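You operate a simulated robot arm through the tools that you are given. There is no shell and no other tool. Be economical: measure what you need, move in short steps, check, and stop when the job is done.

Carry out the task below with a simulated two-armed robot. There is one attempt and no reset: what you move stays moved.

## Task
Swap the tube with grey ends for the one with teal ends.
Fine: close the green tap first, park the grey FEED end in the black holder and the OUT end in the green one, fit FEED to FEED and OUT to OUT, open the tap last.

The check looks at the end state, three seconds after you hand in, the way a careful person would. Anything else that was tipped, shoved, dropped, spilled or broken makes it a failure.

## Robot
Two 7-joint arms with two-finger parallel grippers on one trunk, hanging from a carriage that runs on a gantry, over the field with the corners [-1099, -1355], [474, 324], [-461, 1199], [-2033, -480] (x, y) and turns from -5.812 to 6.196 rad about z. Base frame: it is fixed where the carriage stands at the start and does not move with it; the origin is on the floor, on the carriage's upright axis, x ahead of it, y to its left, z up. Readings come in mm, rad, newtons and seconds.
The left shoulder is at the start at [40, 173, 1500], the right one opposite. With the tool pointing down near the work surface each hand reaches from about 100 to 620 mm from the robot's upright axis, wherever it stands, measured 20 degrees to its own side. Places, roughly: black tube holder [1000, 300, 1100]; feed socket [900, 200, 1100]; green tap lever [600, 0, 1300]; green tube holder [1000, 300, 800]; out socket [900, 200, 800]. Payload 3.43 kg a hand.
Tool frame (each hand has its own): the origin (TCP) lies between the finger pads and is the grasp point; the fingertips stand 30 mm ahead of it; z points along the fingers, y is the line along which they close. Largest opening 94 mm; finger width 28, thickness 10; the body of the gripper, 50 by 96 mm, starts 55 mm behind the TCP.
Orientation is that of the tool frame in the base frame, as [roll, pitch, yaw] about the fixed x, y, z axes, in that order (R = Rz(yaw) Ry(pitch) Rx(roll)). With the fingers straight down and closing along the base's y, the tool's x points along the base's -x, its y along +y and its z along -z.

## Interface
- The arms move only by the tool jog_arm. It takes "left_commands", "right_commands" or both (then of equal length, played together; a hand with none holds still); each is a list of rows, each a list of 3 entries, a list of its own where there are three numbers: the shift along the tool's x, y, z in mm, then the turn, a rotation vector about the tool's x, y, z in rad, then the opening, from 0 (shut) to 1 (fully open). In form: [[[tx, ty, tz], [rx, ry, rz], claw], ...]. A call has 1 to 10 rows; each row shifts and turns the commanded pose from where the row before left it, along the tool's axes as they then stand. Each row takes 0.2 s and may step no farther than 50 mm and 0.15 rad from the row before; otherwise, or with a gripper value out of range, the whole call is refused. A pose out of reach is approached as far as the arm can. The call stops where the force on the tool passes 40 N (or 10 N more than at its start, if that is more) or the arm is blocked; 0.2 s more then pass. The fingers move at their own pace (about 72 mm/s each) and stop on an object; they squeeze with about 22 N. The grip force told is the motor's: it shows also when the fingers shut on nothing. Time passes only in rows, and 0.2 s behind the last, so rows that do not move let the fingers close. The reply holds the time, the measured pose of the TCP, the force on the tool along the base axes, the opening and the grip force, in the units named above and with some noise, with the torque about the TCP (base axes, N m) and any sound that the robot's microphone picked up, and new pictures: "views" is both (left out), scene, wrist or none (wrist: the cameras of the hands that moved).
- Cameras (640 x 400 px; columns grow to the right, rows downward): "scene" is now at [236.9, 30.5, 1799]; the picture's right is [0.38, -0.93, 0.00], its down [-0.62, -0.25, -0.74] and it looks along [0.69, 0.28, -0.67] (base axes); focal length 254 px, centre (320, 200). "left" rides on the left gripper at [76, -14, -102] in its tool frame; the picture's right is [0.18, 0.98, 0.00], its down [-0.75, 0.14, -0.64] and it looks along [-0.63, 0.12, 0.77] (tool axes); focal length 243 px, centre (320, 200). "right" rides on the right gripper at [76, 14, -103] in its tool frame; the picture's right is [-0.18, 0.98, 0.00], its down [-0.75, -0.14, -0.64] and it looks along [-0.63, -0.12, 0.77] (tool axes); focal length 243 px, centre (320, 200).
- raise_lower(by): slides the trunk up (or, below 0, down) by that many mm; the arms and the scene camera ride with it, the base frame stays. It gives what a move gives, with no picture.
- drive_base(legs): drives the robot by 1 to 6 legs, each [ahead, left, turn to the left] in mm, mm and rad, along the robot's own axes; the way and the turn of a leg run together, so that a leg with both is an arc; at most 1500 mm and 3.142 rad a leg. The arms and the cameras ride along, it lands a little off, and it stops where it bumps. It keeps to its track: a leg is cut to what the track allows. It gives what a move gives, and a new picture of the scene camera.
- head_to(pan, tilt): turns the head with the scene camera to pan (to the left, within 1.501 rad either way) and tilt (down, from -0.506 to 1.204), counted from straight ahead of the robot. It gives what a move gives, and a new picture of the scene camera.
- measure_at(camera, pixels): for up to 12 pixels [column, row] of the newest picture of that camera ("zoom" is the newest enlarged one), the place [x, y, z] in the base frame of the surface seen there, good to about 3 mm. It takes no simulated time.
- inspect(camera, box): a new picture of the part [left, top, right, bottom] of that camera's present view, enlarged. It takes no simulated time.
- sign_off(): hands the job in; it is judged then, once.

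Go step by step. Measure first, check grasps and placings, and put right what went wrong. The budget is 80 turns and 260 pictures, counting those below and the enlarged ones. Unless the task says otherwise, let go and move clear before handing in, and close with one line.

The tools are called after ">>>" as name(argument=value, ...) on one line, values as JSON. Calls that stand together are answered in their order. jog_arm: Moves the arms, as the interface text tells. Its arguments: {"type":"object","properties":{"left_commands":{"type":"array","items":{"type":"array"}},"right_commands":{"type":"array","items":{"type":"array"}},"views":{"type":"string","enum":["both","scene","wrist","none"]}},"required":[]} The other tools are called the same way: raise_lower (by) slides the trunk up or down; drive_base (legs) drives the base; head_to (pan, tilt) turns the head that bears the scene camera; measure_at (camera, pixels) gives the place of the surface under pixels of a picture; inspect (camera, box) takes an enlarged picture of a part of a camera's view; sign_off () hands the job in.

At the start:

```text
t: 0.0
left_tool_pos: [401.0, 311.0, 1543.8]
left_tcp_rot: [3.142, 0.0, -3.14]
left_force: [-0.4, -0.4, 0.0]
left_wrist_torque: [-0.01, 0.02, 0.03]
left_gripper_width: 94.1
left_finger_force: 0.0
right_tool_pos: [528.6, -77.9, 1585.0]
right_tcp_rot: [3.141, 0.002, 3.142]
right_force: [-0.6, 0.4, -0.3]
right_wrist_torque: [0.01, -0.02, 0.01]
right_gripper_width: 93.8
right_finger_force: 0.0
trunk travel left (down, up): [-653.0, 128.0]
robot x, y, heading: [-0.3, 0.8, 0.003]
head pan, tilt: [0.389, 0.731]
```

scene: 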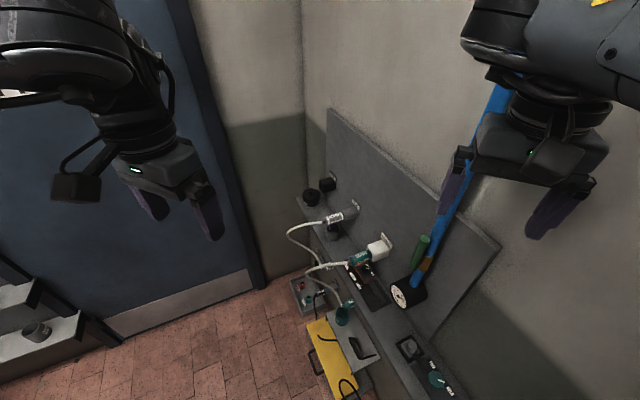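
right: 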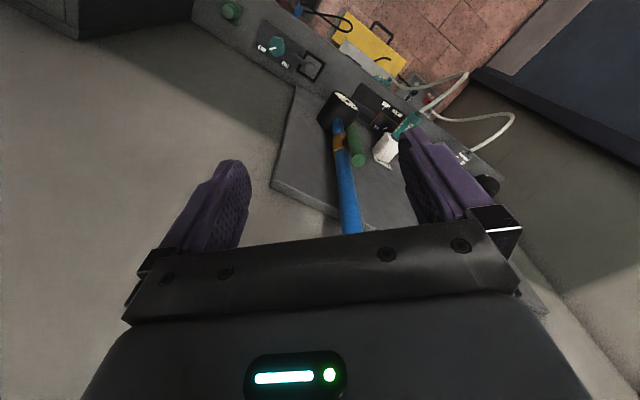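
left: 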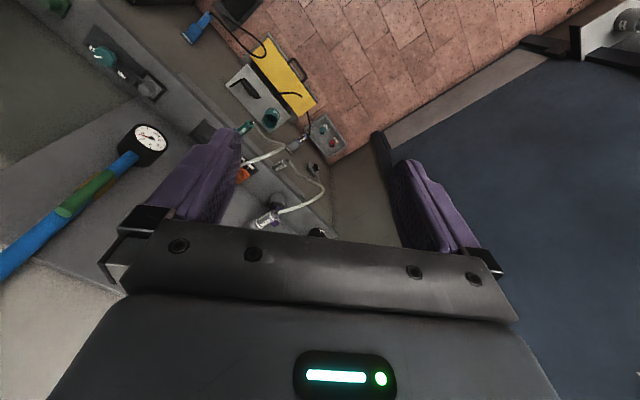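

The scene shows a panel on a wall, with a grey-ended and a teal-ended tube around columns 290-400. The green tap lever is probably at (420,250) on the blue pipe. I'll zoom in and measure.

>>> inspect(camera="scene", box=[270, 160, 400, 260])

>>> inspect(camera="scene", box=[280, 240, 460, 400])

>>> measure_at(camera="scene", pixels=[[312, 197], [328, 184], [335, 217], [352, 212], [360, 257], [378, 250], [388, 238], [402, 292], [420, 246], [425, 270], [341, 312], [437, 380]])

```text
4.00 times, centred on (335, 210) of scene
```

zoom: 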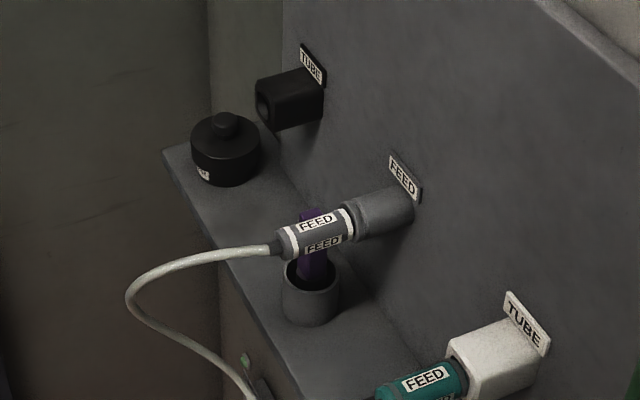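

```text
2.50 times, centred on (370, 320) of scene
```

zoom: 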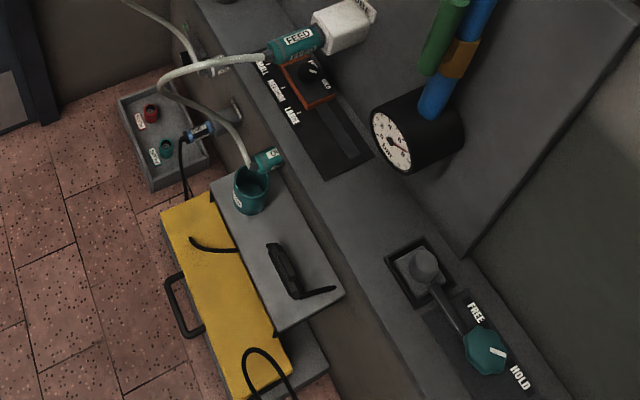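

```text
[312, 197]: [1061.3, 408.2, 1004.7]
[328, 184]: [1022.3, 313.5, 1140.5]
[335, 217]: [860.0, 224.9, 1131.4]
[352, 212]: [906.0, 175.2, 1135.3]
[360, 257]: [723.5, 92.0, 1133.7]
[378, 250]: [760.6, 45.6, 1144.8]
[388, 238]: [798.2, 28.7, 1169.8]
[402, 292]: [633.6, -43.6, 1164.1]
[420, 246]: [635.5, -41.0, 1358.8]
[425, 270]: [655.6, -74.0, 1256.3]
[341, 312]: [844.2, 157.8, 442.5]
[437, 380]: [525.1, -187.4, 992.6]
```

The wall runs obliquely, facing about heading -0.753. I'll back off from it and turn to face it, so the panel can be seen squarely.

>>> drive_base(legs=[[-292, 274, 0], [0, 0, -0.756], [0, 400, 0]])

>>> head_to(pan=0.3, tilt=0.7)

```text
t: 6.6
left_tool_pos: [486.3, 510.5, 1545.3]
left_tcp_rot: [3.141, 0.0, 2.377]
left_force: [0.2, 0.8, -0.7]
left_wrist_torque: [0.02, 0.03, -0.01]
left_gripper_width: 94.0
left_finger_force: 0.1
right_tool_pos: [308.9, 140.2, 1584.1]
right_tcp_rot: [3.141, 0.001, 2.375]
right_force: [0.5, -0.6, -0.6]
right_wrist_torque: [0.02, 0.0, -0.01]
right_gripper_width: 94.3
right_finger_force: 0.0
trunk travel left (down, up): [-653.0, 128.0]
robot x, y, heading: [-19.5, 563.2, -0.763]
head pan, tilt: [0.389, 0.731]
```

scene: 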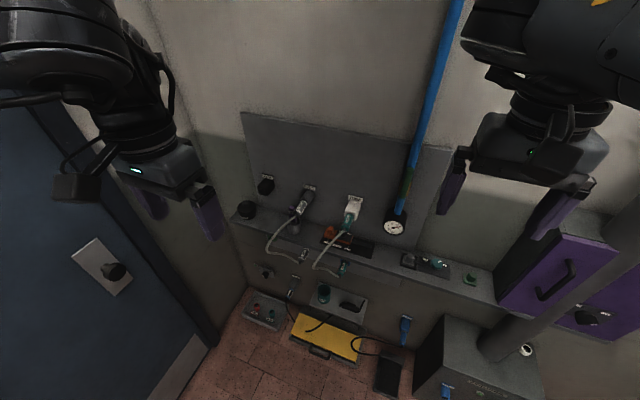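

```text
t: 7.2
left_tool_pos: [486.3, 509.6, 1544.2]
left_tcp_rot: [-3.141, 0.0, 2.378]
left_force: [0.7, 0.3, 0.2]
left_wrist_torque: [0.01, -0.04, 0.02]
left_gripper_width: 94.0
left_finger_force: 0.1
right_tool_pos: [309.1, 140.5, 1583.9]
right_tcp_rot: [-3.141, 0.002, 2.377]
right_force: [0.3, -0.2, 0.4]
right_wrist_torque: [-0.05, -0.01, 0.02]
right_gripper_width: 93.7
right_finger_force: 0.1
trunk travel left (down, up): [-653.0, 128.0]
robot x, y, heading: [-18.9, 563.1, -0.765]
head pan, tilt: [0.3, 0.7]
```

scene: 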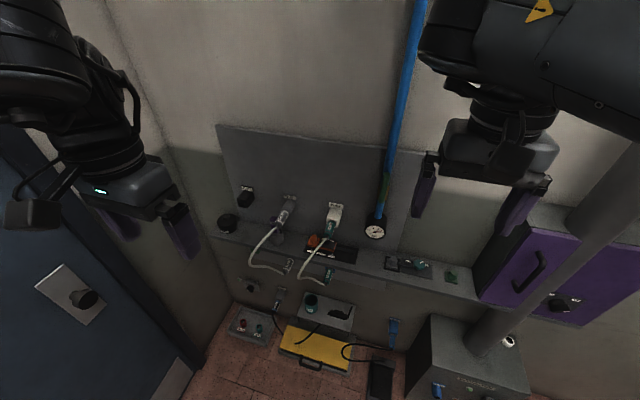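

Now the panel is square on; I'll zoom in on the tube area (230-350, 180-320).

>>> inspect(camera="scene", box=[210, 170, 354, 260])

>>> inspect(camera="scene", box=[220, 240, 380, 340])

>>> inspect(camera="scene", box=[350, 150, 478, 290])

>>> measure_at(camera="scene", pixels=[[246, 192], [289, 204], [283, 222], [333, 214], [329, 228], [249, 286], [288, 266], [328, 276], [374, 233], [386, 188], [279, 292], [311, 300]])

```text
4.44 times, centred on (282, 215) of scene
```

zoom: 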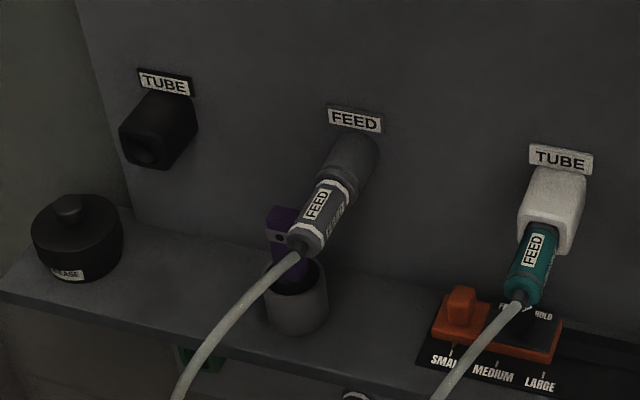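

```text
4.00 times, centred on (300, 290) of scene
```

zoom: 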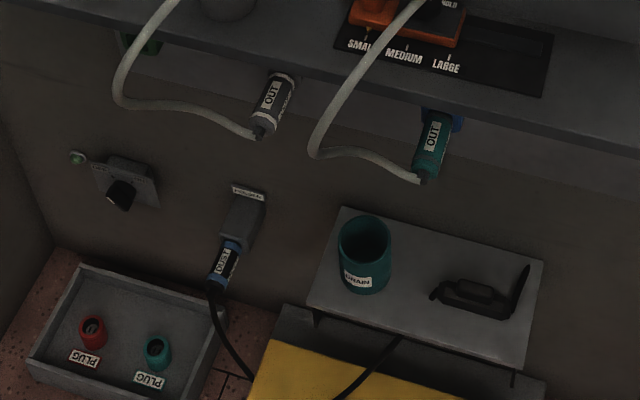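

```text
2.86 times, centred on (414, 220) of scene
```

zoom: 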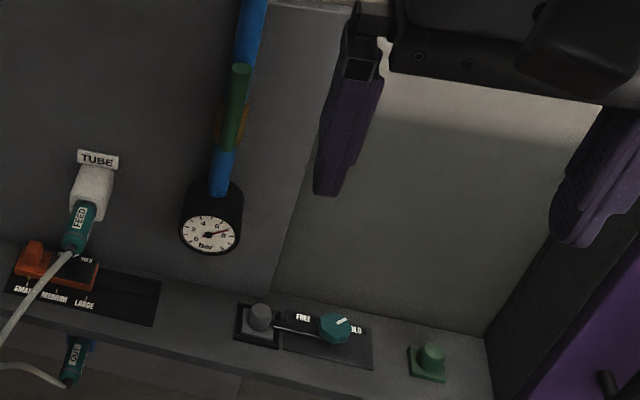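

```text
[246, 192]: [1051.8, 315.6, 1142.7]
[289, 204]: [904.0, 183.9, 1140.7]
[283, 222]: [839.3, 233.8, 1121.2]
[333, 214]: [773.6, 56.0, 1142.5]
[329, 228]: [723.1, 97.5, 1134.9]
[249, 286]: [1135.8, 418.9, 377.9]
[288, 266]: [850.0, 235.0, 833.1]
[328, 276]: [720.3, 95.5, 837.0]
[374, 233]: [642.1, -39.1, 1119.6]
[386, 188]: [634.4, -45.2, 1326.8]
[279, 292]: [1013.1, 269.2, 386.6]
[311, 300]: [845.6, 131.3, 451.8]
```

The teal tube is parked in the white (FEED) and blue (OUT) holders, and the OUT ends hang under the shelf. I'll lower the trunk for a frontal look at the panel.

>>> raise_lower(by=-400)

>>> head_to(pan=0.2, tilt=0.45)

```text
t: 11.1
left_tool_pos: [487.8, 510.1, 1143.3]
left_tcp_rot: [-3.141, 0.003, 2.378]
left_force: [0.2, -0.1, -0.1]
left_wrist_torque: [0.02, 0.01, 0.03]
left_gripper_width: 94.0
left_finger_force: 0.2
right_tool_pos: [309.4, 141.1, 1184.4]
right_tcp_rot: [3.141, 0.001, 2.378]
right_force: [-0.3, -0.5, 0.2]
right_wrist_torque: [-0.03, 0.0, 0.0]
right_gripper_width: 93.8
right_finger_force: 0.1
trunk travel left (down, up): [-253.0, 528.0]
robot x, y, heading: [-19.2, 562.4, -0.765]
head pan, tilt: [0.3, 0.7]
```

```text
t: 11.8
left_tool_pos: [487.1, 509.8, 1144.7]
left_tcp_rot: [-3.141, 0.0, 2.377]
left_force: [0.3, -0.2, -0.6]
left_wrist_torque: [0.01, 0.0, 0.01]
left_gripper_width: 94.1
left_finger_force: 0.0
right_tool_pos: [309.7, 141.0, 1184.0]
right_tcp_rot: [3.14, 0.002, 2.377]
right_force: [-0.2, -0.7, -0.6]
right_wrist_torque: [-0.01, 0.01, -0.02]
right_gripper_width: 93.9
right_finger_force: 0.0
trunk travel left (down, up): [-253.0, 528.0]
robot x, y, heading: [-16.1, 566.2, -0.764]
head pan, tilt: [0.201, 0.45]
```

scene: 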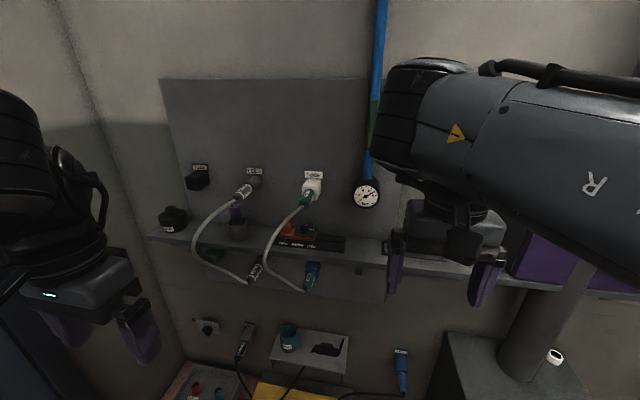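

The panel is now clear from the front. Next I'll zoom in and measure the sockets, plugs and shelf edge.

>>> inspect(camera="scene", box=[150, 150, 350, 310])

>>> measure_at(camera="zoom", pixels=[[140, 100], [160, 105], [320, 110], [300, 135], [280, 150], [520, 115], [500, 145], [488, 165], [190, 345], [340, 365], [325, 395], [305, 432]])

>>> measure_at(camera="zoom", pixels=[[520, 365], [515, 390], [505, 440], [200, 295], [200, 275], [400, 325], [270, 190], [280, 255], [480, 245], [100, 270], [400, 345], [430, 375]])

```text
2.50 times, centred on (250, 230) of scene
```

zoom: 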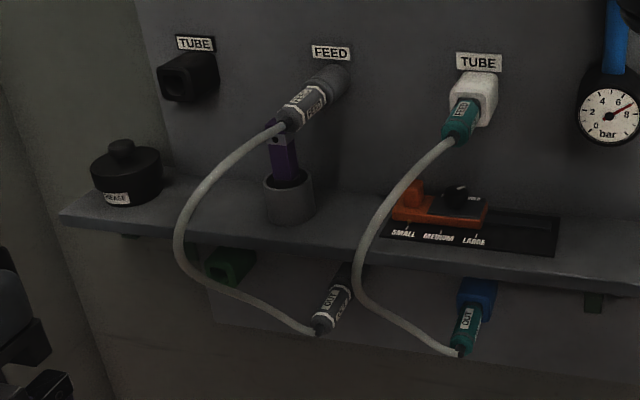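

```text
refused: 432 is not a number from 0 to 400
```

```text
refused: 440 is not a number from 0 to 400
```

The zoom came out 640x400, so I'll take the measurements using its coordinates.

>>> measure_at(camera="zoom", pixels=[[172, 82], [197, 75], [335, 80], [322, 92], [303, 105], [286, 125], [487, 90], [476, 105], [460, 122], [450, 138], [215, 263], [240, 262]])

>>> measure_at(camera="zoom", pixels=[[342, 282], [333, 300], [320, 326], [481, 297], [470, 318], [458, 350], [290, 245], [290, 230], [278, 145], [290, 190], [400, 250], [250, 60]])

```text
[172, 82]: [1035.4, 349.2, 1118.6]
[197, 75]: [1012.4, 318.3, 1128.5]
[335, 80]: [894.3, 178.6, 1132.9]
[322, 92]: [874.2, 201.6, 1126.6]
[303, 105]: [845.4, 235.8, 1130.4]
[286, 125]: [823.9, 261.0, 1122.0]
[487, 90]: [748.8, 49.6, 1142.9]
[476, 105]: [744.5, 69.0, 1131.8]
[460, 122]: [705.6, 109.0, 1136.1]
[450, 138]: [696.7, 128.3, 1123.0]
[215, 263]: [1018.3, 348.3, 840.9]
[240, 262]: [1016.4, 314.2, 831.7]
```

```text
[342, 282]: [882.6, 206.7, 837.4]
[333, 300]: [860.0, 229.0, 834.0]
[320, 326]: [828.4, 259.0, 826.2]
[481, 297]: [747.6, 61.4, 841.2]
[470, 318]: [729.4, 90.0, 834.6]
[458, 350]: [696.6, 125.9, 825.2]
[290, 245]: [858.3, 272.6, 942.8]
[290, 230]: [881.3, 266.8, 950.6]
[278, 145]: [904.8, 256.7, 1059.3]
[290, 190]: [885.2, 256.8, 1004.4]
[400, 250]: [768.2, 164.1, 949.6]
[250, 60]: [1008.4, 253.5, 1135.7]
```

The grey FEED plug spans about d 425-505 from the wall normal, and the shelf edge is at about d 445. I'll measure the panel plane and the tap.

>>> measure_at(camera="scene", pixels=[[180, 110], [220, 110], [260, 110], [300, 110], [340, 110], [220, 140], [340, 140], [377, 60], [372, 125], [368, 170], [365, 196], [374, 105]])

>>> inspect(camera="scene", box=[330, 60, 450, 220])

>>> jog_arm(right_commands=[[[0, 0, 0], [0, 0, 0], 1]], views="wrist")

```text
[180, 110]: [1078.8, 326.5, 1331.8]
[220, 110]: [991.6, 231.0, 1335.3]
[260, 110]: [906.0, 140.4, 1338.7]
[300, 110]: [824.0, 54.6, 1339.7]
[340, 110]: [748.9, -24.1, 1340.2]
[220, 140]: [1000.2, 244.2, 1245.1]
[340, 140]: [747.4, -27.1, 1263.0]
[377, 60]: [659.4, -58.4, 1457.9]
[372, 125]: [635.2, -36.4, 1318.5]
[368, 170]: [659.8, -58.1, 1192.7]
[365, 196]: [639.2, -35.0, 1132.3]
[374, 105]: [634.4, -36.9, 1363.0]
```

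```text
2.50 times, centred on (390, 140) of scene
```

zoom: 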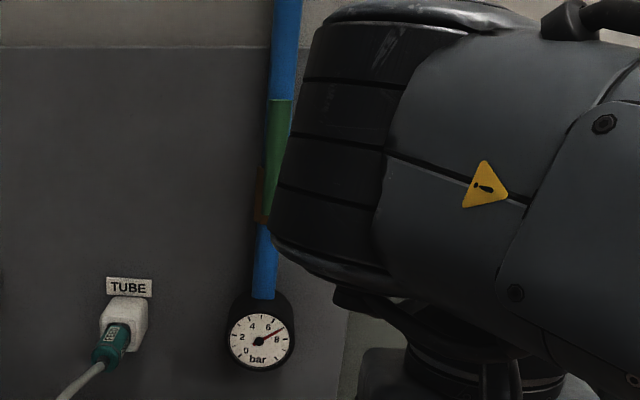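

```text
t: 12.2
left_tool_pos: [486.2, 510.5, 1144.0]
left_tcp_rot: [-3.141, -0.001, 2.376]
left_force: [0.2, 0.4, -0.1]
left_wrist_torque: [-0.02, 0.0, -0.02]
left_gripper_width: 94.2
left_finger_force: 0.0
right_tool_pos: [309.8, 140.7, 1184.3]
right_tcp_rot: [-3.14, 0.001, 2.377]
right_force: [0.1, 0.1, -0.6]
right_wrist_torque: [0.02, -0.01, -0.03]
right_gripper_width: 94.1
right_finger_force: 0.0
trunk travel left (down, up): [-253.0, 528.0]
robot x, y, heading: [-21.1, 562.6, -0.764]
head pan, tilt: [0.201, 0.45]
```

right: 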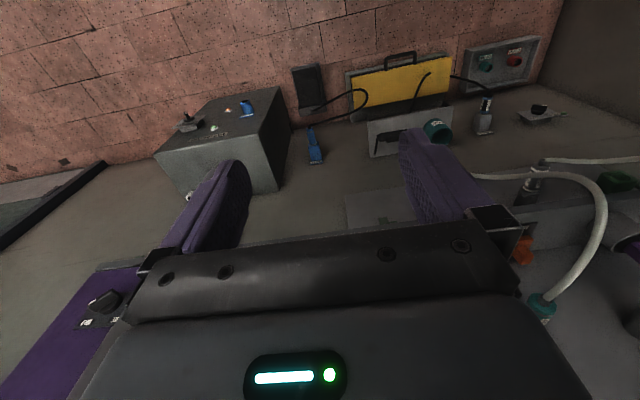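

The wall normal heading is -0.755 and the panel is at d≈561. The green lever is upright in front of the pipe, at u≈408, d≈488, z 1275-1365. I'll raise the trunk and point the right hand at the wall.

>>> raise_lower(by=200)

>>> jog_arm(right_commands=[[[0, 0, 0], [0, -0.145, 0], 0.6], [[0, 0, 0], [0, -0.145, 0], 0.6], [[0, 0, 0], [0, -0.145, 0], 0.6], [[0, 0, 0], [0, -0.145, 0], 0.6], [[0, 0, 0], [0, -0.145, 0], 0.6], [[0, 0, 0], [0, -0.145, 0], 0.6], [[0, 0, 0], [0, -0.145, 0], 0.6], [[0, 0, 0], [0, -0.145, 0], 0.6], [[0, 0, 0], [0, -0.145, 0], 0.6], [[0, 0, 0], [0, -0.145, 0], 0.6]], views="none")

>>> jog_arm(right_commands=[[[0, 0, 0], [0, -0.12, 0], 0.6]], views="both")

```text
t: 14.4
left_tool_pos: [487.0, 510.4, 1344.9]
left_tcp_rot: [3.141, -0.001, 2.376]
left_force: [0.0, -0.2, 0.5]
left_wrist_torque: [-0.05, 0.04, 0.01]
left_gripper_width: 94.1
left_finger_force: 0.0
right_tool_pos: [309.7, 141.9, 1385.1]
right_tcp_rot: [-3.141, 0.003, 2.376]
right_force: [-0.1, -0.5, 0.5]
right_wrist_torque: [-0.01, -0.01, 0.0]
right_gripper_width: 93.9
right_finger_force: 0.1
trunk travel left (down, up): [-453.0, 328.0]
robot x, y, heading: [-21.0, 565.2, -0.767]
head pan, tilt: [0.201, 0.45]
```

```text
t: 16.6
left_tool_pos: [487.2, 511.5, 1344.7]
left_tcp_rot: [-3.141, -0.002, 2.377]
left_force: [-0.3, -0.1, 0.5]
left_wrist_torque: [0.0, 0.02, 0.03]
left_gripper_width: 94.0
left_finger_force: 0.0
right_tool_pos: [330.3, 91.0, 1404.7]
right_tcp_rot: [3.137, 1.453, 2.379]
right_force: [-0.3, -0.1, 0.3]
right_wrist_torque: [0.01, 0.02, 0.03]
right_gripper_width: 56.5
right_finger_force: 0.0
right hand out of reach, approached as far as the arm can: row 7, 8, 9, 10
trunk travel left (down, up): [-453.0, 328.0]
robot x, y, heading: [-19.9, 564.4, -0.763]
head pan, tilt: [0.201, 0.45]
```

```text
t: 17.0
left_tool_pos: [487.0, 509.8, 1343.7]
left_tcp_rot: [3.141, 0.001, 2.376]
left_force: [0.9, -0.6, 0.1]
left_wrist_torque: [-0.01, 0.0, 0.02]
left_gripper_width: 94.3
left_finger_force: 0.0
right_tool_pos: [330.3, 89.3, 1404.5]
right_tcp_rot: [-0.014, 1.567, -0.773]
right_force: [0.6, -0.5, -0.1]
right_wrist_torque: [0.0, 0.01, -0.02]
right_gripper_width: 56.6
right_finger_force: 0.1
trunk travel left (down, up): [-453.0, 328.0]
robot x, y, heading: [-17.8, 564.0, -0.765]
head pan, tilt: [0.201, 0.45]
```

scene: 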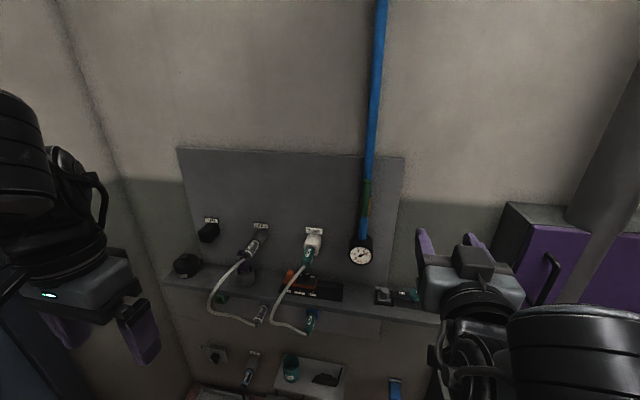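
right: 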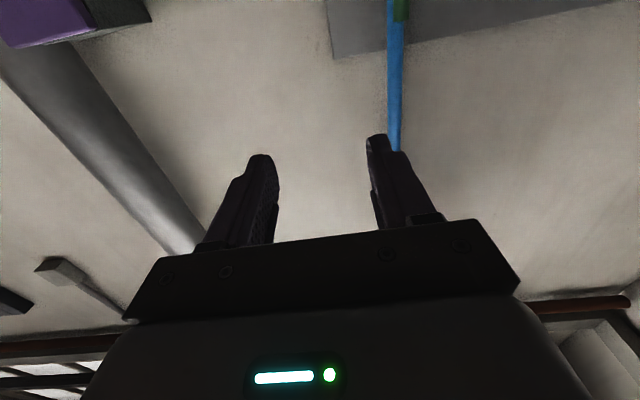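

The right hand now points at the wall. I'll zoom in on the lever at (367,195).

>>> inspect(camera="scene", box=[330, 160, 410, 280])

>>> measure_at(camera="scene", pixels=[[368, 182], [367, 190], [366, 198], [365, 206], [369, 214], [363, 214], [364, 228], [371, 200]])

```text
3.33 times, centred on (370, 220) of scene
```

zoom: 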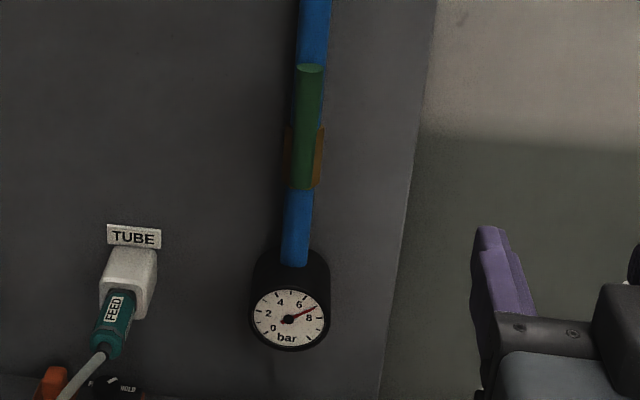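

```text
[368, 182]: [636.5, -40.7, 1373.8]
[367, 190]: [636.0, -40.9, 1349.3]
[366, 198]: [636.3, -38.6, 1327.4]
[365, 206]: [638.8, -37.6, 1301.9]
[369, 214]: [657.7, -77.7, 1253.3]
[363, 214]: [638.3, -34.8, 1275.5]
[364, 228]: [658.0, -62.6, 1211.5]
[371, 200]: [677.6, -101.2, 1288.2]
```

The lever runs z 1270-1375 with its pivot near 1300. I'll drive so the right hand lines up with it.

>>> drive_base(legs=[[220, 118, 0.01]])

>>> jog_arm(right_commands=[[[0, 0, 0], [0, 0, 0], 0.75], [[40, 0, 0], [0, 0, 0], 0.75]])

```text
t: 18.9
left_tool_pos: [731.4, 448.0, 1343.6]
left_tcp_rot: [-3.141, 0.001, 2.387]
left_force: [0.3, -0.3, -0.2]
left_wrist_torque: [-0.01, 0.01, 0.02]
left_gripper_width: 94.3
left_finger_force: 0.0
right_tool_pos: [579.0, 25.9, 1404.5]
right_tcp_rot: [-0.11, 1.567, -0.861]
right_force: [0.0, 1.0, -0.2]
right_wrist_torque: [0.02, -0.03, -0.02]
right_gripper_width: 56.3
right_finger_force: 0.0
trunk travel left (down, up): [-453.0, 328.0]
robot x, y, heading: [225.3, 503.2, -0.755]
head pan, tilt: [0.201, 0.45]
```

scene: 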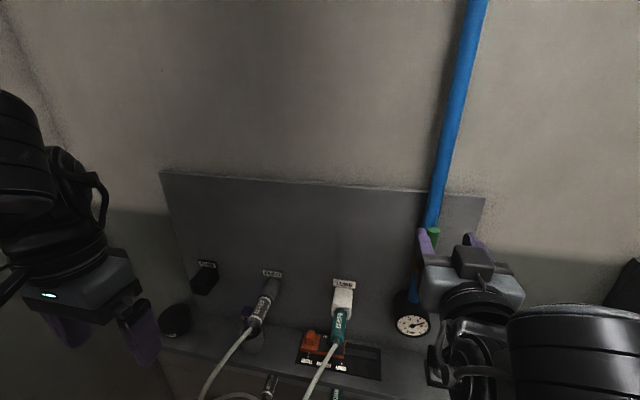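

```text
t: 19.4
left_tool_pos: [730.9, 448.6, 1344.0]
left_tcp_rot: [3.141, 0.0, 2.388]
left_force: [0.8, -0.5, 1.3]
left_wrist_torque: [0.02, 0.0, -0.01]
left_gripper_width: 94.2
left_finger_force: 0.1
right_tool_pos: [580.2, 24.6, 1365.8]
right_tcp_rot: [-0.189, 1.569, -0.933]
right_force: [0.2, -0.5, 0.6]
right_wrist_torque: [-0.03, 0.01, 0.02]
right_gripper_width: 70.5
right_finger_force: 0.0
right hand out of reach, approached as far as the arm can: row 2
trunk travel left (down, up): [-453.0, 328.0]
robot x, y, heading: [228.0, 496.3, -0.752]
head pan, tilt: [0.201, 0.45]
```

scene: 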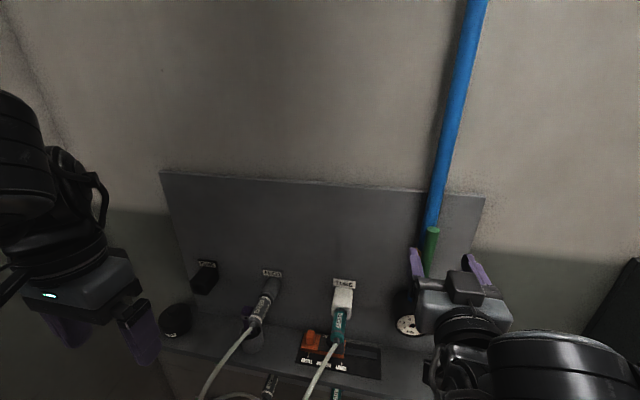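
right: 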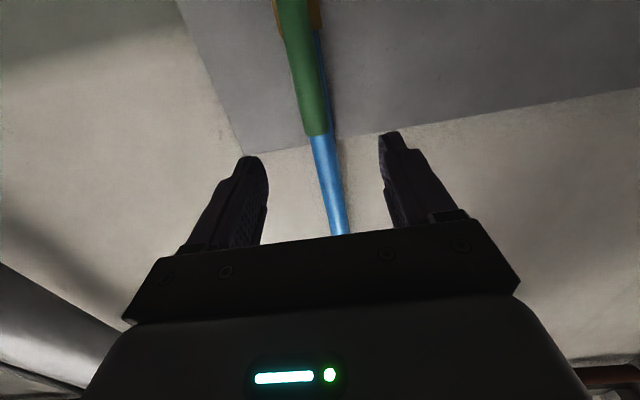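

The hand is just below the top of the lever, with the lever between the fingers. I'll advance towards it.

>>> jog_arm(right_commands=[[[5, -4, 30], [0, 0, 0], 0.75], [[0, 0, 10], [0, 0, 0], 0.75]], views="none")

```text
t: 20.1
left_tool_pos: [730.3, 448.0, 1343.9]
left_tcp_rot: [-3.141, -0.001, 2.388]
left_force: [0.0, -0.5, -0.7]
left_wrist_torque: [-0.02, -0.02, 0.0]
left_gripper_width: 94.1
left_finger_force: 0.0
right_tool_pos: [606.2, -6.1, 1360.4]
right_tcp_rot: [-0.449, 1.57, -1.199]
right_force: [0.2, -0.4, 0.7]
right_wrist_torque: [0.0, 0.03, 0.03]
right_gripper_width: 70.7
right_finger_force: 0.0
trunk travel left (down, up): [-453.0, 328.0]
robot x, y, heading: [224.9, 496.2, -0.75]
head pan, tilt: [0.201, 0.45]
```

Reach is fine now (d≈446). I'll advance the last 38 mm and close on the lever.

>>> jog_arm(right_commands=[[[8, -3, 20], [0, 0, 0], 0.75], [[0, 0, 18], [0, 0, 0], 0.75], [[0, 0, 0], [0, 0, 0], 0.75]], views="both")

```text
t: 20.9
left_tool_pos: [730.6, 448.4, 1344.7]
left_tcp_rot: [3.141, -0.001, 2.387]
left_force: [-0.3, 0.6, 0.4]
left_wrist_torque: [-0.04, 0.02, -0.02]
left_gripper_width: 93.9
left_finger_force: 0.1
right_tool_pos: [631.4, -35.1, 1353.3]
right_tcp_rot: [2.868, 1.571, 2.118]
right_force: [-0.2, 0.9, 0.0]
right_wrist_torque: [-0.01, -0.04, 0.01]
right_gripper_width: 70.6
right_finger_force: 0.1
trunk travel left (down, up): [-453.0, 328.0]
robot x, y, heading: [227.8, 498.3, -0.753]
head pan, tilt: [0.201, 0.45]
```

scene: 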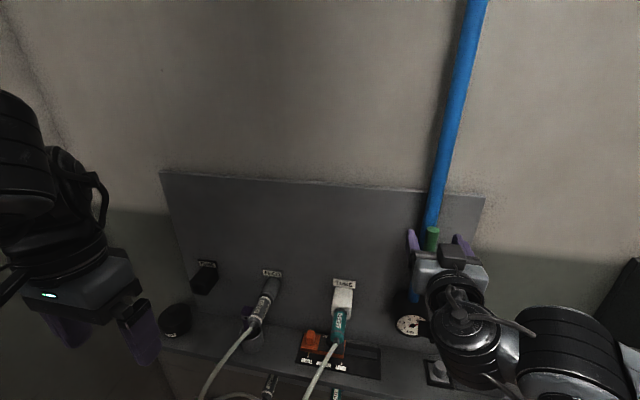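
right: 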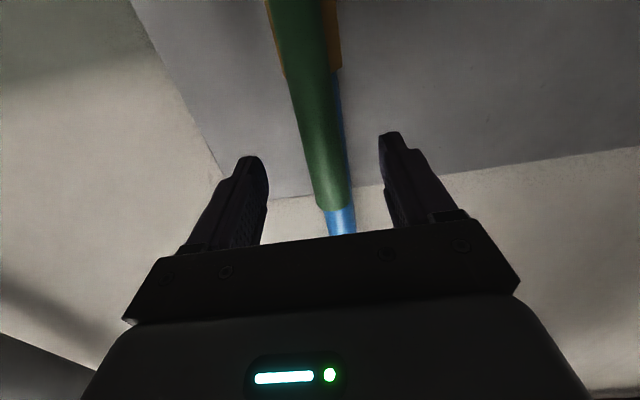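

The lever is centred between the fingers, so I'll close and make a small test turn clockwise.

>>> jog_arm(right_commands=[[[0, 0, 0], [0, 0, 0], 0], [[0, 0, 0], [0, 0, 0], 0], [[0, 0, 0], [0, 0, 0], 0], [[0.5, -7.4, 0], [0, 0, 0.14], 0], [[0.5, -7.4, 0], [0, 0, 0.14], 0]], views="none")

```text
t: 22.1
left_tool_pos: [731.1, 448.0, 1345.2]
left_tcp_rot: [-3.141, -0.001, 2.385]
left_force: [0.1, -0.5, 0.5]
left_wrist_torque: [0.01, -0.02, -0.04]
left_gripper_width: 94.0
left_finger_force: 0.1
right_tool_pos: [620.6, -46.4, 1349.5]
right_tcp_rot: [1.567, 1.292, 0.815]
right_force: [-7.0, 4.3, 3.1]
right_wrist_torque: [0.08, 0.16, -0.06]
right_gripper_width: 19.5
right_finger_force: 44.7
trunk travel left (down, up): [-453.0, 328.0]
robot x, y, heading: [226.2, 495.7, -0.756]
head pan, tilt: [0.201, 0.45]
```

The lever moved with only a light force, so clockwise works. I'll carry on through the quarter turn.

>>> jog_arm(right_commands=[[[0.5, -7.4, 0], [0, 0, 0.14], 0], [[0.5, -7.4, 0], [0, 0, 0.14], 0], [[0.5, -7.4, 0], [0, 0, 0.14], 0], [[0.5, -7.4, 0], [0, 0, 0.14], 0]], views="both")

```text
t: 23.1
left_tool_pos: [727.7, 446.3, 1342.6]
left_tcp_rot: [-3.139, -0.002, 2.385]
left_force: [0.0, -0.4, 0.6]
left_wrist_torque: [-0.01, -0.04, 0.01]
left_gripper_width: 94.0
left_finger_force: 0.0
right_tool_pos: [600.2, -67.2, 1333.1]
right_tcp_rot: [1.574, 0.734, 0.815]
right_force: [-26.6, -14.0, -6.4]
right_wrist_torque: [-1.47, 0.9, -0.9]
right_gripper_width: 21.4
right_finger_force: 45.5
trunk travel left (down, up): [-453.0, 328.0]
robot x, y, heading: [224.9, 495.9, -0.756]
head pan, tilt: [0.201, 0.45]
```

scene: 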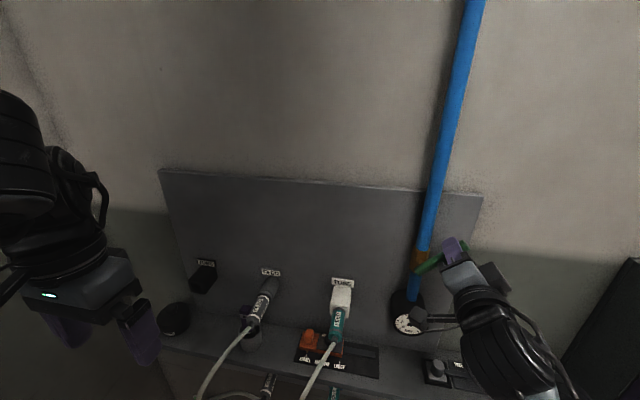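
right: 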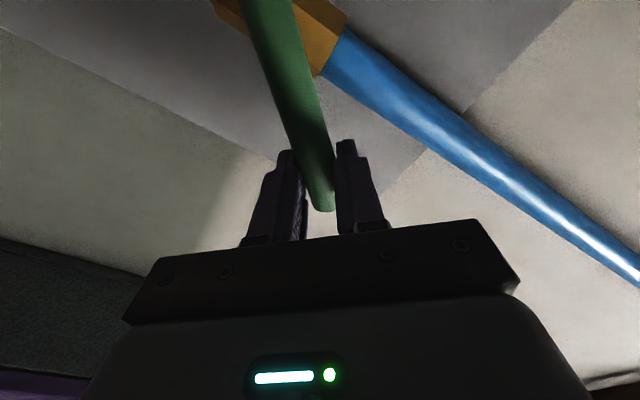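

The lever turns with the gripper, but the force has risen to about 30 N. I'll check the real lever angle and the gauge before continuing.

>>> inspect(camera="scene", box=[380, 220, 480, 340])

>>> measure_at(camera="scene", pixels=[[420, 269], [430, 263], [438, 258], [422, 252], [424, 268], [468, 251]])

```text
3.33 times, centred on (430, 280) of scene
```

zoom: 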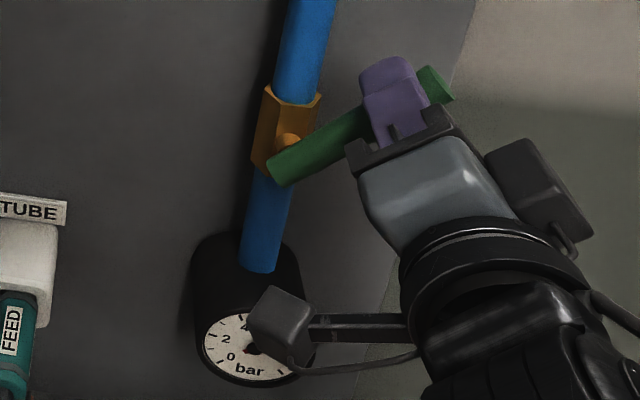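

```text
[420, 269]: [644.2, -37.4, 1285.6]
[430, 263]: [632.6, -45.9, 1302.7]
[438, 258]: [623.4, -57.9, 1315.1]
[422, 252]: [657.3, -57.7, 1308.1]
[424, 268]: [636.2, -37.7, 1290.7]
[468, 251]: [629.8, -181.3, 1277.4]
```

The lever is at about 45° and the gauge is dropping. I'll continue in small steps and watch the force.

>>> jog_arm(right_commands=[[[0, 0, 0], [0, 0, 0], 0.25], [[0, 0, 0], [0, 0, 0], 0.25], [[0, 0, 0], [0, 0, 0], 0], [[0, 0, 0], [0, 0, 0], 0]], views="none")

>>> jog_arm(right_commands=[[[0.5, -7.4, 0], [0, 0, 0.14], 0], [[0.5, -7.4, 0], [0, 0, 0.14], 0]], views="none")

```text
t: 24.1
left_tool_pos: [730.4, 448.2, 1343.0]
left_tcp_rot: [3.141, -0.003, 2.388]
left_force: [0.4, -0.4, 0.6]
left_wrist_torque: [0.03, 0.0, 0.0]
left_gripper_width: 93.9
left_finger_force: 0.0
right_tool_pos: [604.4, -63.9, 1329.9]
right_tcp_rot: [1.581, 0.736, 0.824]
right_force: [-1.9, -7.5, -20.8]
right_wrist_torque: [-0.59, 1.11, 0.0]
right_gripper_width: 22.2
right_finger_force: 45.0
trunk travel left (down, up): [-453.0, 328.0]
robot x, y, heading: [228.2, 496.8, -0.756]
head pan, tilt: [0.201, 0.45]
```

```text
t: 24.6
left_tool_pos: [728.4, 448.3, 1343.1]
left_tcp_rot: [-3.14, -0.001, 2.385]
left_force: [0.3, 0.5, -0.2]
left_wrist_torque: [-0.02, -0.01, 0.02]
left_gripper_width: 93.9
left_finger_force: 0.1
right_tool_pos: [597.2, -71.0, 1318.7]
right_tcp_rot: [1.576, 0.452, 0.819]
right_force: [-6.7, -11.0, -23.7]
right_wrist_torque: [-1.16, 1.29, -0.56]
right_gripper_width: 24.1
right_finger_force: 44.6
trunk travel left (down, up): [-453.0, 328.0]
robot x, y, heading: [225.8, 493.7, -0.757]
head pan, tilt: [0.201, 0.45]
```

>>> jog_arm(right_commands=[[[0, 0, 0], [0, 0, 0], 0]], views="both")

>>> inspect(camera="scene", box=[380, 220, 480, 340])

>>> measure_at(camera="zoom", pixels=[[285, 170], [310, 160], [335, 148], [355, 138], [440, 90]])

```text
t: 25.1
left_tool_pos: [728.1, 448.1, 1343.1]
left_tcp_rot: [-3.141, -0.005, 2.388]
left_force: [-0.5, 0.5, 1.3]
left_wrist_torque: [-0.01, 0.0, 0.03]
left_gripper_width: 94.1
left_finger_force: 0.0
right_tool_pos: [596.8, -70.9, 1320.2]
right_tcp_rot: [1.578, 0.453, 0.818]
right_force: [-7.8, -12.4, -24.8]
right_wrist_torque: [-1.18, 1.37, -0.41]
right_gripper_width: 24.4
right_finger_force: 44.8
trunk travel left (down, up): [-453.0, 328.0]
robot x, y, heading: [223.9, 496.4, -0.754]
head pan, tilt: [0.201, 0.45]
```

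scene: 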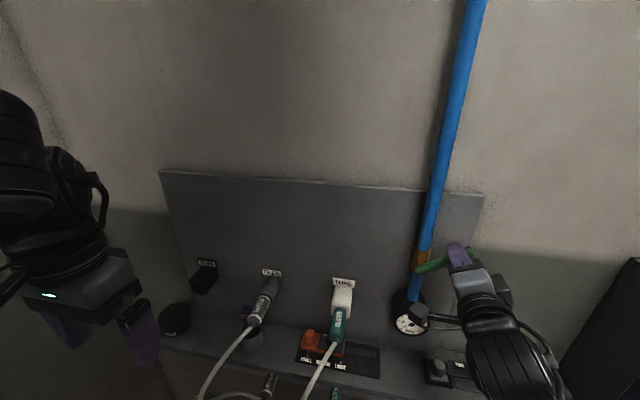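
right: 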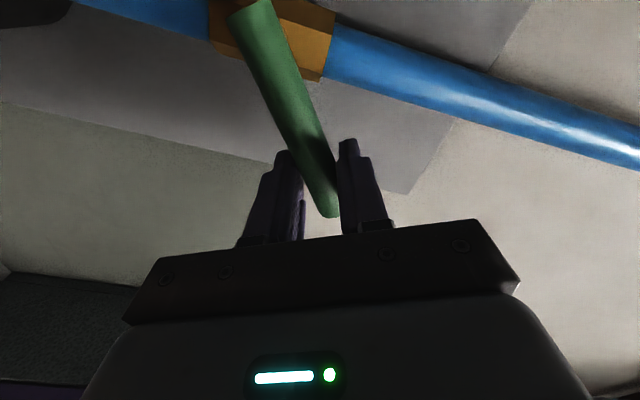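

```text
3.33 times, centred on (430, 280) of scene
```

zoom: 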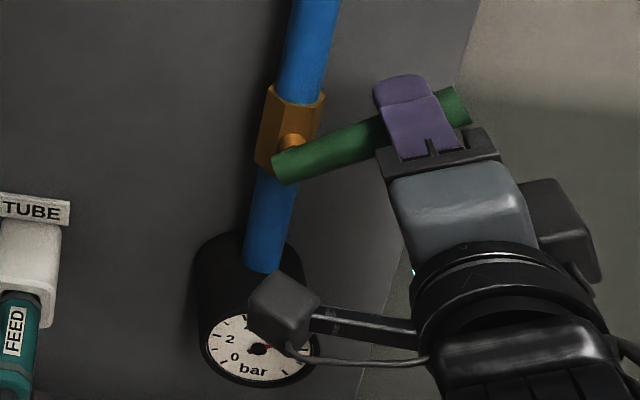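

```text
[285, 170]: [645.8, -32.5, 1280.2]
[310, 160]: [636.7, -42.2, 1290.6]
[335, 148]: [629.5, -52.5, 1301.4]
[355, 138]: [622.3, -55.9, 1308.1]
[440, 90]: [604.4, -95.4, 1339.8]
```

The lever (≈52°) lags the gripper (64°), so the pivot is lower than I assumed, at z≈1285. I'll follow the corrected arc.

>>> jog_arm(right_commands=[[[-0.9, -9.2, 0], [0, 0, 0.06], 0], [[-0.3, -9.4, 0], [0, 0, 0.1], 0], [[0, -9.2, 0], [0, 0, 0.12], 0], [[0.3, -9.3, 0], [0, 0, 0.14], 0]], views="both")

>>> inspect(camera="scene", box=[380, 220, 480, 340])

```text
t: 26.1
left_tool_pos: [729.3, 447.3, 1344.1]
left_tcp_rot: [-3.14, -0.002, 2.388]
left_force: [-1.0, 0.4, 0.1]
left_wrist_torque: [0.0, -0.01, 0.01]
left_gripper_width: 94.0
left_finger_force: 0.0
right_tool_pos: [589.3, -79.6, 1283.9]
right_tcp_rot: [1.574, 0.029, 0.819]
right_force: [-2.7, -11.4, -16.9]
right_wrist_torque: [-0.81, 0.85, -1.46]
right_gripper_width: 20.0
right_finger_force: 45.1
trunk travel left (down, up): [-453.0, 328.0]
robot x, y, heading: [227.3, 496.5, -0.754]
head pan, tilt: [0.201, 0.45]
```

scene: 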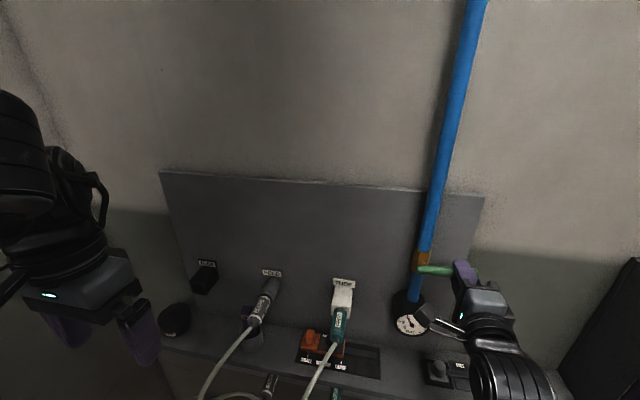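
right: 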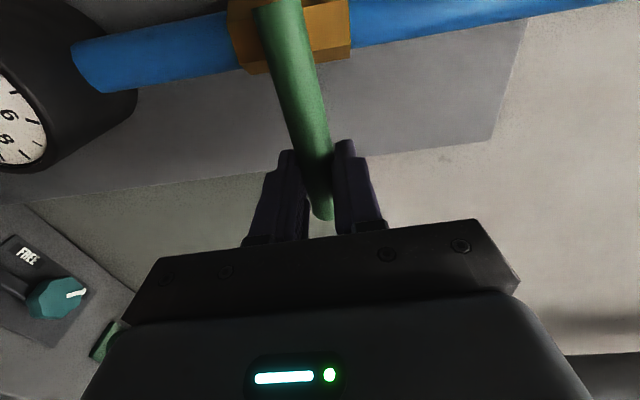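

```text
3.33 times, centred on (430, 280) of scene
```

zoom: 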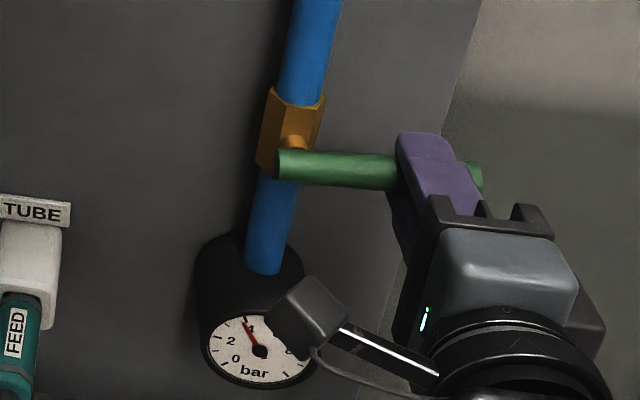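

The lever is near horizontal and the gauge is falling through 4. I'll nudge it to its stop, then let go.

>>> jog_arm(right_commands=[[[0, -6, 0], [0, 0, 0.09], 0], [[0, -5, 0], [0, 0, 0.06], 0], [[0, 0, 0], [0, 0, 0], 0]], views="none")

>>> inspect(camera="scene", box=[380, 220, 480, 340])

>>> measure_at(camera="zoom", pixels=[[300, 165], [330, 168], [360, 170], [390, 172], [475, 175]])

```text
t: 26.9
left_tool_pos: [731.1, 446.9, 1343.7]
left_tcp_rot: [-3.141, -0.001, 2.389]
left_force: [0.0, 1.3, 0.3]
left_wrist_torque: [0.03, -0.01, -0.02]
left_gripper_width: 94.0
left_finger_force: 0.2
right_tool_pos: [589.2, -79.6, 1280.1]
right_tcp_rot: [1.563, -0.118, 0.821]
right_force: [-2.9, -10.0, 2.6]
right_wrist_torque: [-1.04, 0.85, -0.33]
right_gripper_width: 22.5
right_finger_force: 44.9
trunk travel left (down, up): [-453.0, 328.0]
robot x, y, heading: [222.7, 496.1, -0.754]
head pan, tilt: [0.201, 0.45]
```

```text
3.33 times, centred on (430, 280) of scene
```

zoom: 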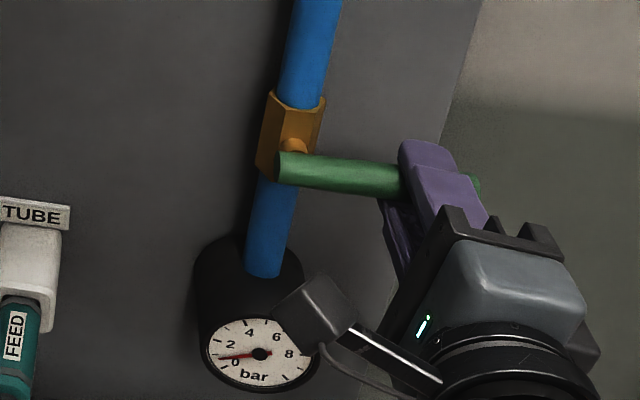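

```text
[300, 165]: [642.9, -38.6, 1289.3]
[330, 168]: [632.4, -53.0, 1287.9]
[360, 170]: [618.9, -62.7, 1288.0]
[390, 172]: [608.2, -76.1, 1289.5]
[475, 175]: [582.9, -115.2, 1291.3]
```

The gauge is near 0 and the lever is horizontal at its stop. I'll release it and back out.

>>> jog_arm(right_commands=[[[0, 0, 0], [0, 0, 0], 0.6], [[0, 0, 0], [0, 0, 0], 0.6], [[0, 0, -20], [0, 0, 0], 0.6], [[0, 0, -20], [0, 0, 0], 0.6]], views="none")

>>> drive_base(legs=[[-250, 0, 0]])

>>> inspect(camera="scene", box=[330, 160, 430, 300])

```text
t: 27.9
left_tool_pos: [729.8, 447.5, 1343.3]
left_tcp_rot: [3.141, 0.0, 2.388]
left_force: [0.6, -0.2, -0.3]
left_wrist_torque: [-0.02, 0.03, 0.02]
left_gripper_width: 93.9
left_finger_force: 0.1
right_tool_pos: [561.1, -50.3, 1277.4]
right_tcp_rot: [1.57, -0.119, 0.82]
right_force: [-0.2, 0.5, 0.1]
right_wrist_torque: [0.0, 0.01, -0.02]
right_gripper_width: 56.4
right_finger_force: 0.1
trunk travel left (down, up): [-453.0, 328.0]
robot x, y, heading: [226.0, 495.4, -0.759]
head pan, tilt: [0.201, 0.45]
```

```text
t: 29.7
left_tool_pos: [547.7, 619.2, 1344.3]
left_tcp_rot: [-3.14, 0.0, 2.385]
left_force: [0.4, -0.5, -0.2]
left_wrist_torque: [0.0, -0.02, -0.01]
left_gripper_width: 93.9
left_finger_force: 0.0
right_tool_pos: [378.1, 119.1, 1276.5]
right_tcp_rot: [1.571, -0.119, 0.817]
right_force: [-0.4, 0.0, 0.1]
right_wrist_torque: [-0.04, 0.0, -0.01]
right_gripper_width: 56.4
right_finger_force: 0.0
trunk travel left (down, up): [-453.0, 328.0]
robot x, y, heading: [41.5, 665.9, -0.754]
head pan, tilt: [0.201, 0.45]
```

scene: 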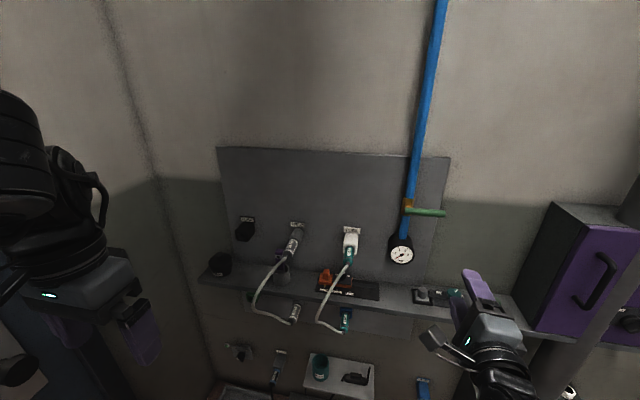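

```text
2.86 times, centred on (380, 230) of scene
```

zoom: 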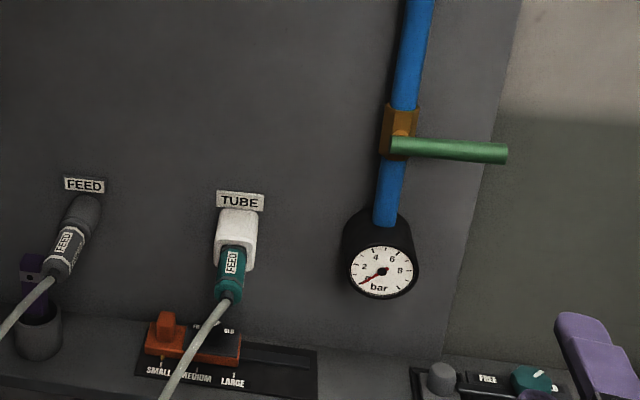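

The tap is closed and the gauge reads 0. Now I'll fold the right arm back, out of the way.

>>> jog_arm(right_commands=[[[0, 0, 0], [0.145, 0, 0], 0.3], [[0, 0, 0], [0.145, 0, 0], 0.3], [[0, 0, 0], [0.145, 0, 0], 0.3], [[0, 0, 0], [0.145, 0, 0], 0.3], [[0, 0, 0], [0.145, 0, 0], 0.3], [[0, 0, 0], [0.145, 0, 0], 0.3], [[0, 0, 0], [0.145, 0, 0], 0.3], [[0, 0, 0], [0.145, 0, 0], 0.3], [[0, 0, 0], [0.145, 0, 0], 0.3], [[0, 0, 0], [0.145, 0, 0], 0.3]], views="none")

>>> jog_arm(right_commands=[[[0, -10, 0], [0.12, 0, 0], 0.3], [[0, -50, 0], [0, 0, 0], 0.3], [[0, -50, 0], [0, 0, 0], 0.3], [[0, -50, 0], [0, 0, 0], 0.3], [[0, -50, 0], [0, 0, 0], 0.3], [[0, -50, 0], [0, 0, 0], 0.3], [[0, -50, 0], [0, 0, 0], 0.3]], views="scene")

```text
t: 31.9
left_tool_pos: [548.2, 617.5, 1345.0]
left_tcp_rot: [-3.141, 0.0, 2.382]
left_force: [-0.3, 1.3, 0.1]
left_wrist_torque: [0.0, 0.0, 0.01]
left_gripper_width: 93.9
left_finger_force: 0.1
right_tool_pos: [408.1, 139.0, 1152.9]
right_tcp_rot: [2.759, -0.122, 0.817]
right_force: [0.2, 0.1, 0.3]
right_wrist_torque: [-0.02, 0.01, -0.02]
right_gripper_width: 28.3
right_finger_force: 0.2
right hand out of reach, approached as far as the arm can: row 7, 8, 9, 10
trunk travel left (down, up): [-453.0, 328.0]
robot x, y, heading: [45.3, 669.8, -0.757]
head pan, tilt: [0.201, 0.45]
```

```text
t: 33.5
left_tool_pos: [547.3, 620.3, 1343.2]
left_tcp_rot: [3.141, -0.001, 2.384]
left_force: [-0.9, 0.2, -0.5]
left_wrist_torque: [0.02, -0.04, -0.01]
left_gripper_width: 94.1
left_finger_force: 0.0
right_tool_pos: [233.5, 332.9, 993.6]
right_tcp_rot: [2.821, -0.121, 0.817]
right_force: [-0.2, 0.8, 0.3]
right_wrist_torque: [-0.03, -0.05, -0.01]
right_gripper_width: 28.2
right_finger_force: 0.0
right hand out of reach, approached as far as the arm can: row 1, 2, 3, 4, 5
trunk travel left (down, up): [-453.0, 328.0]
robot x, y, heading: [40.6, 672.4, -0.756]
head pan, tilt: [0.201, 0.45]
```

scene: 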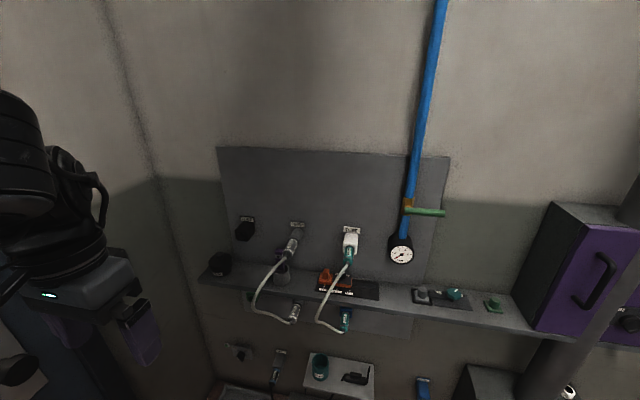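

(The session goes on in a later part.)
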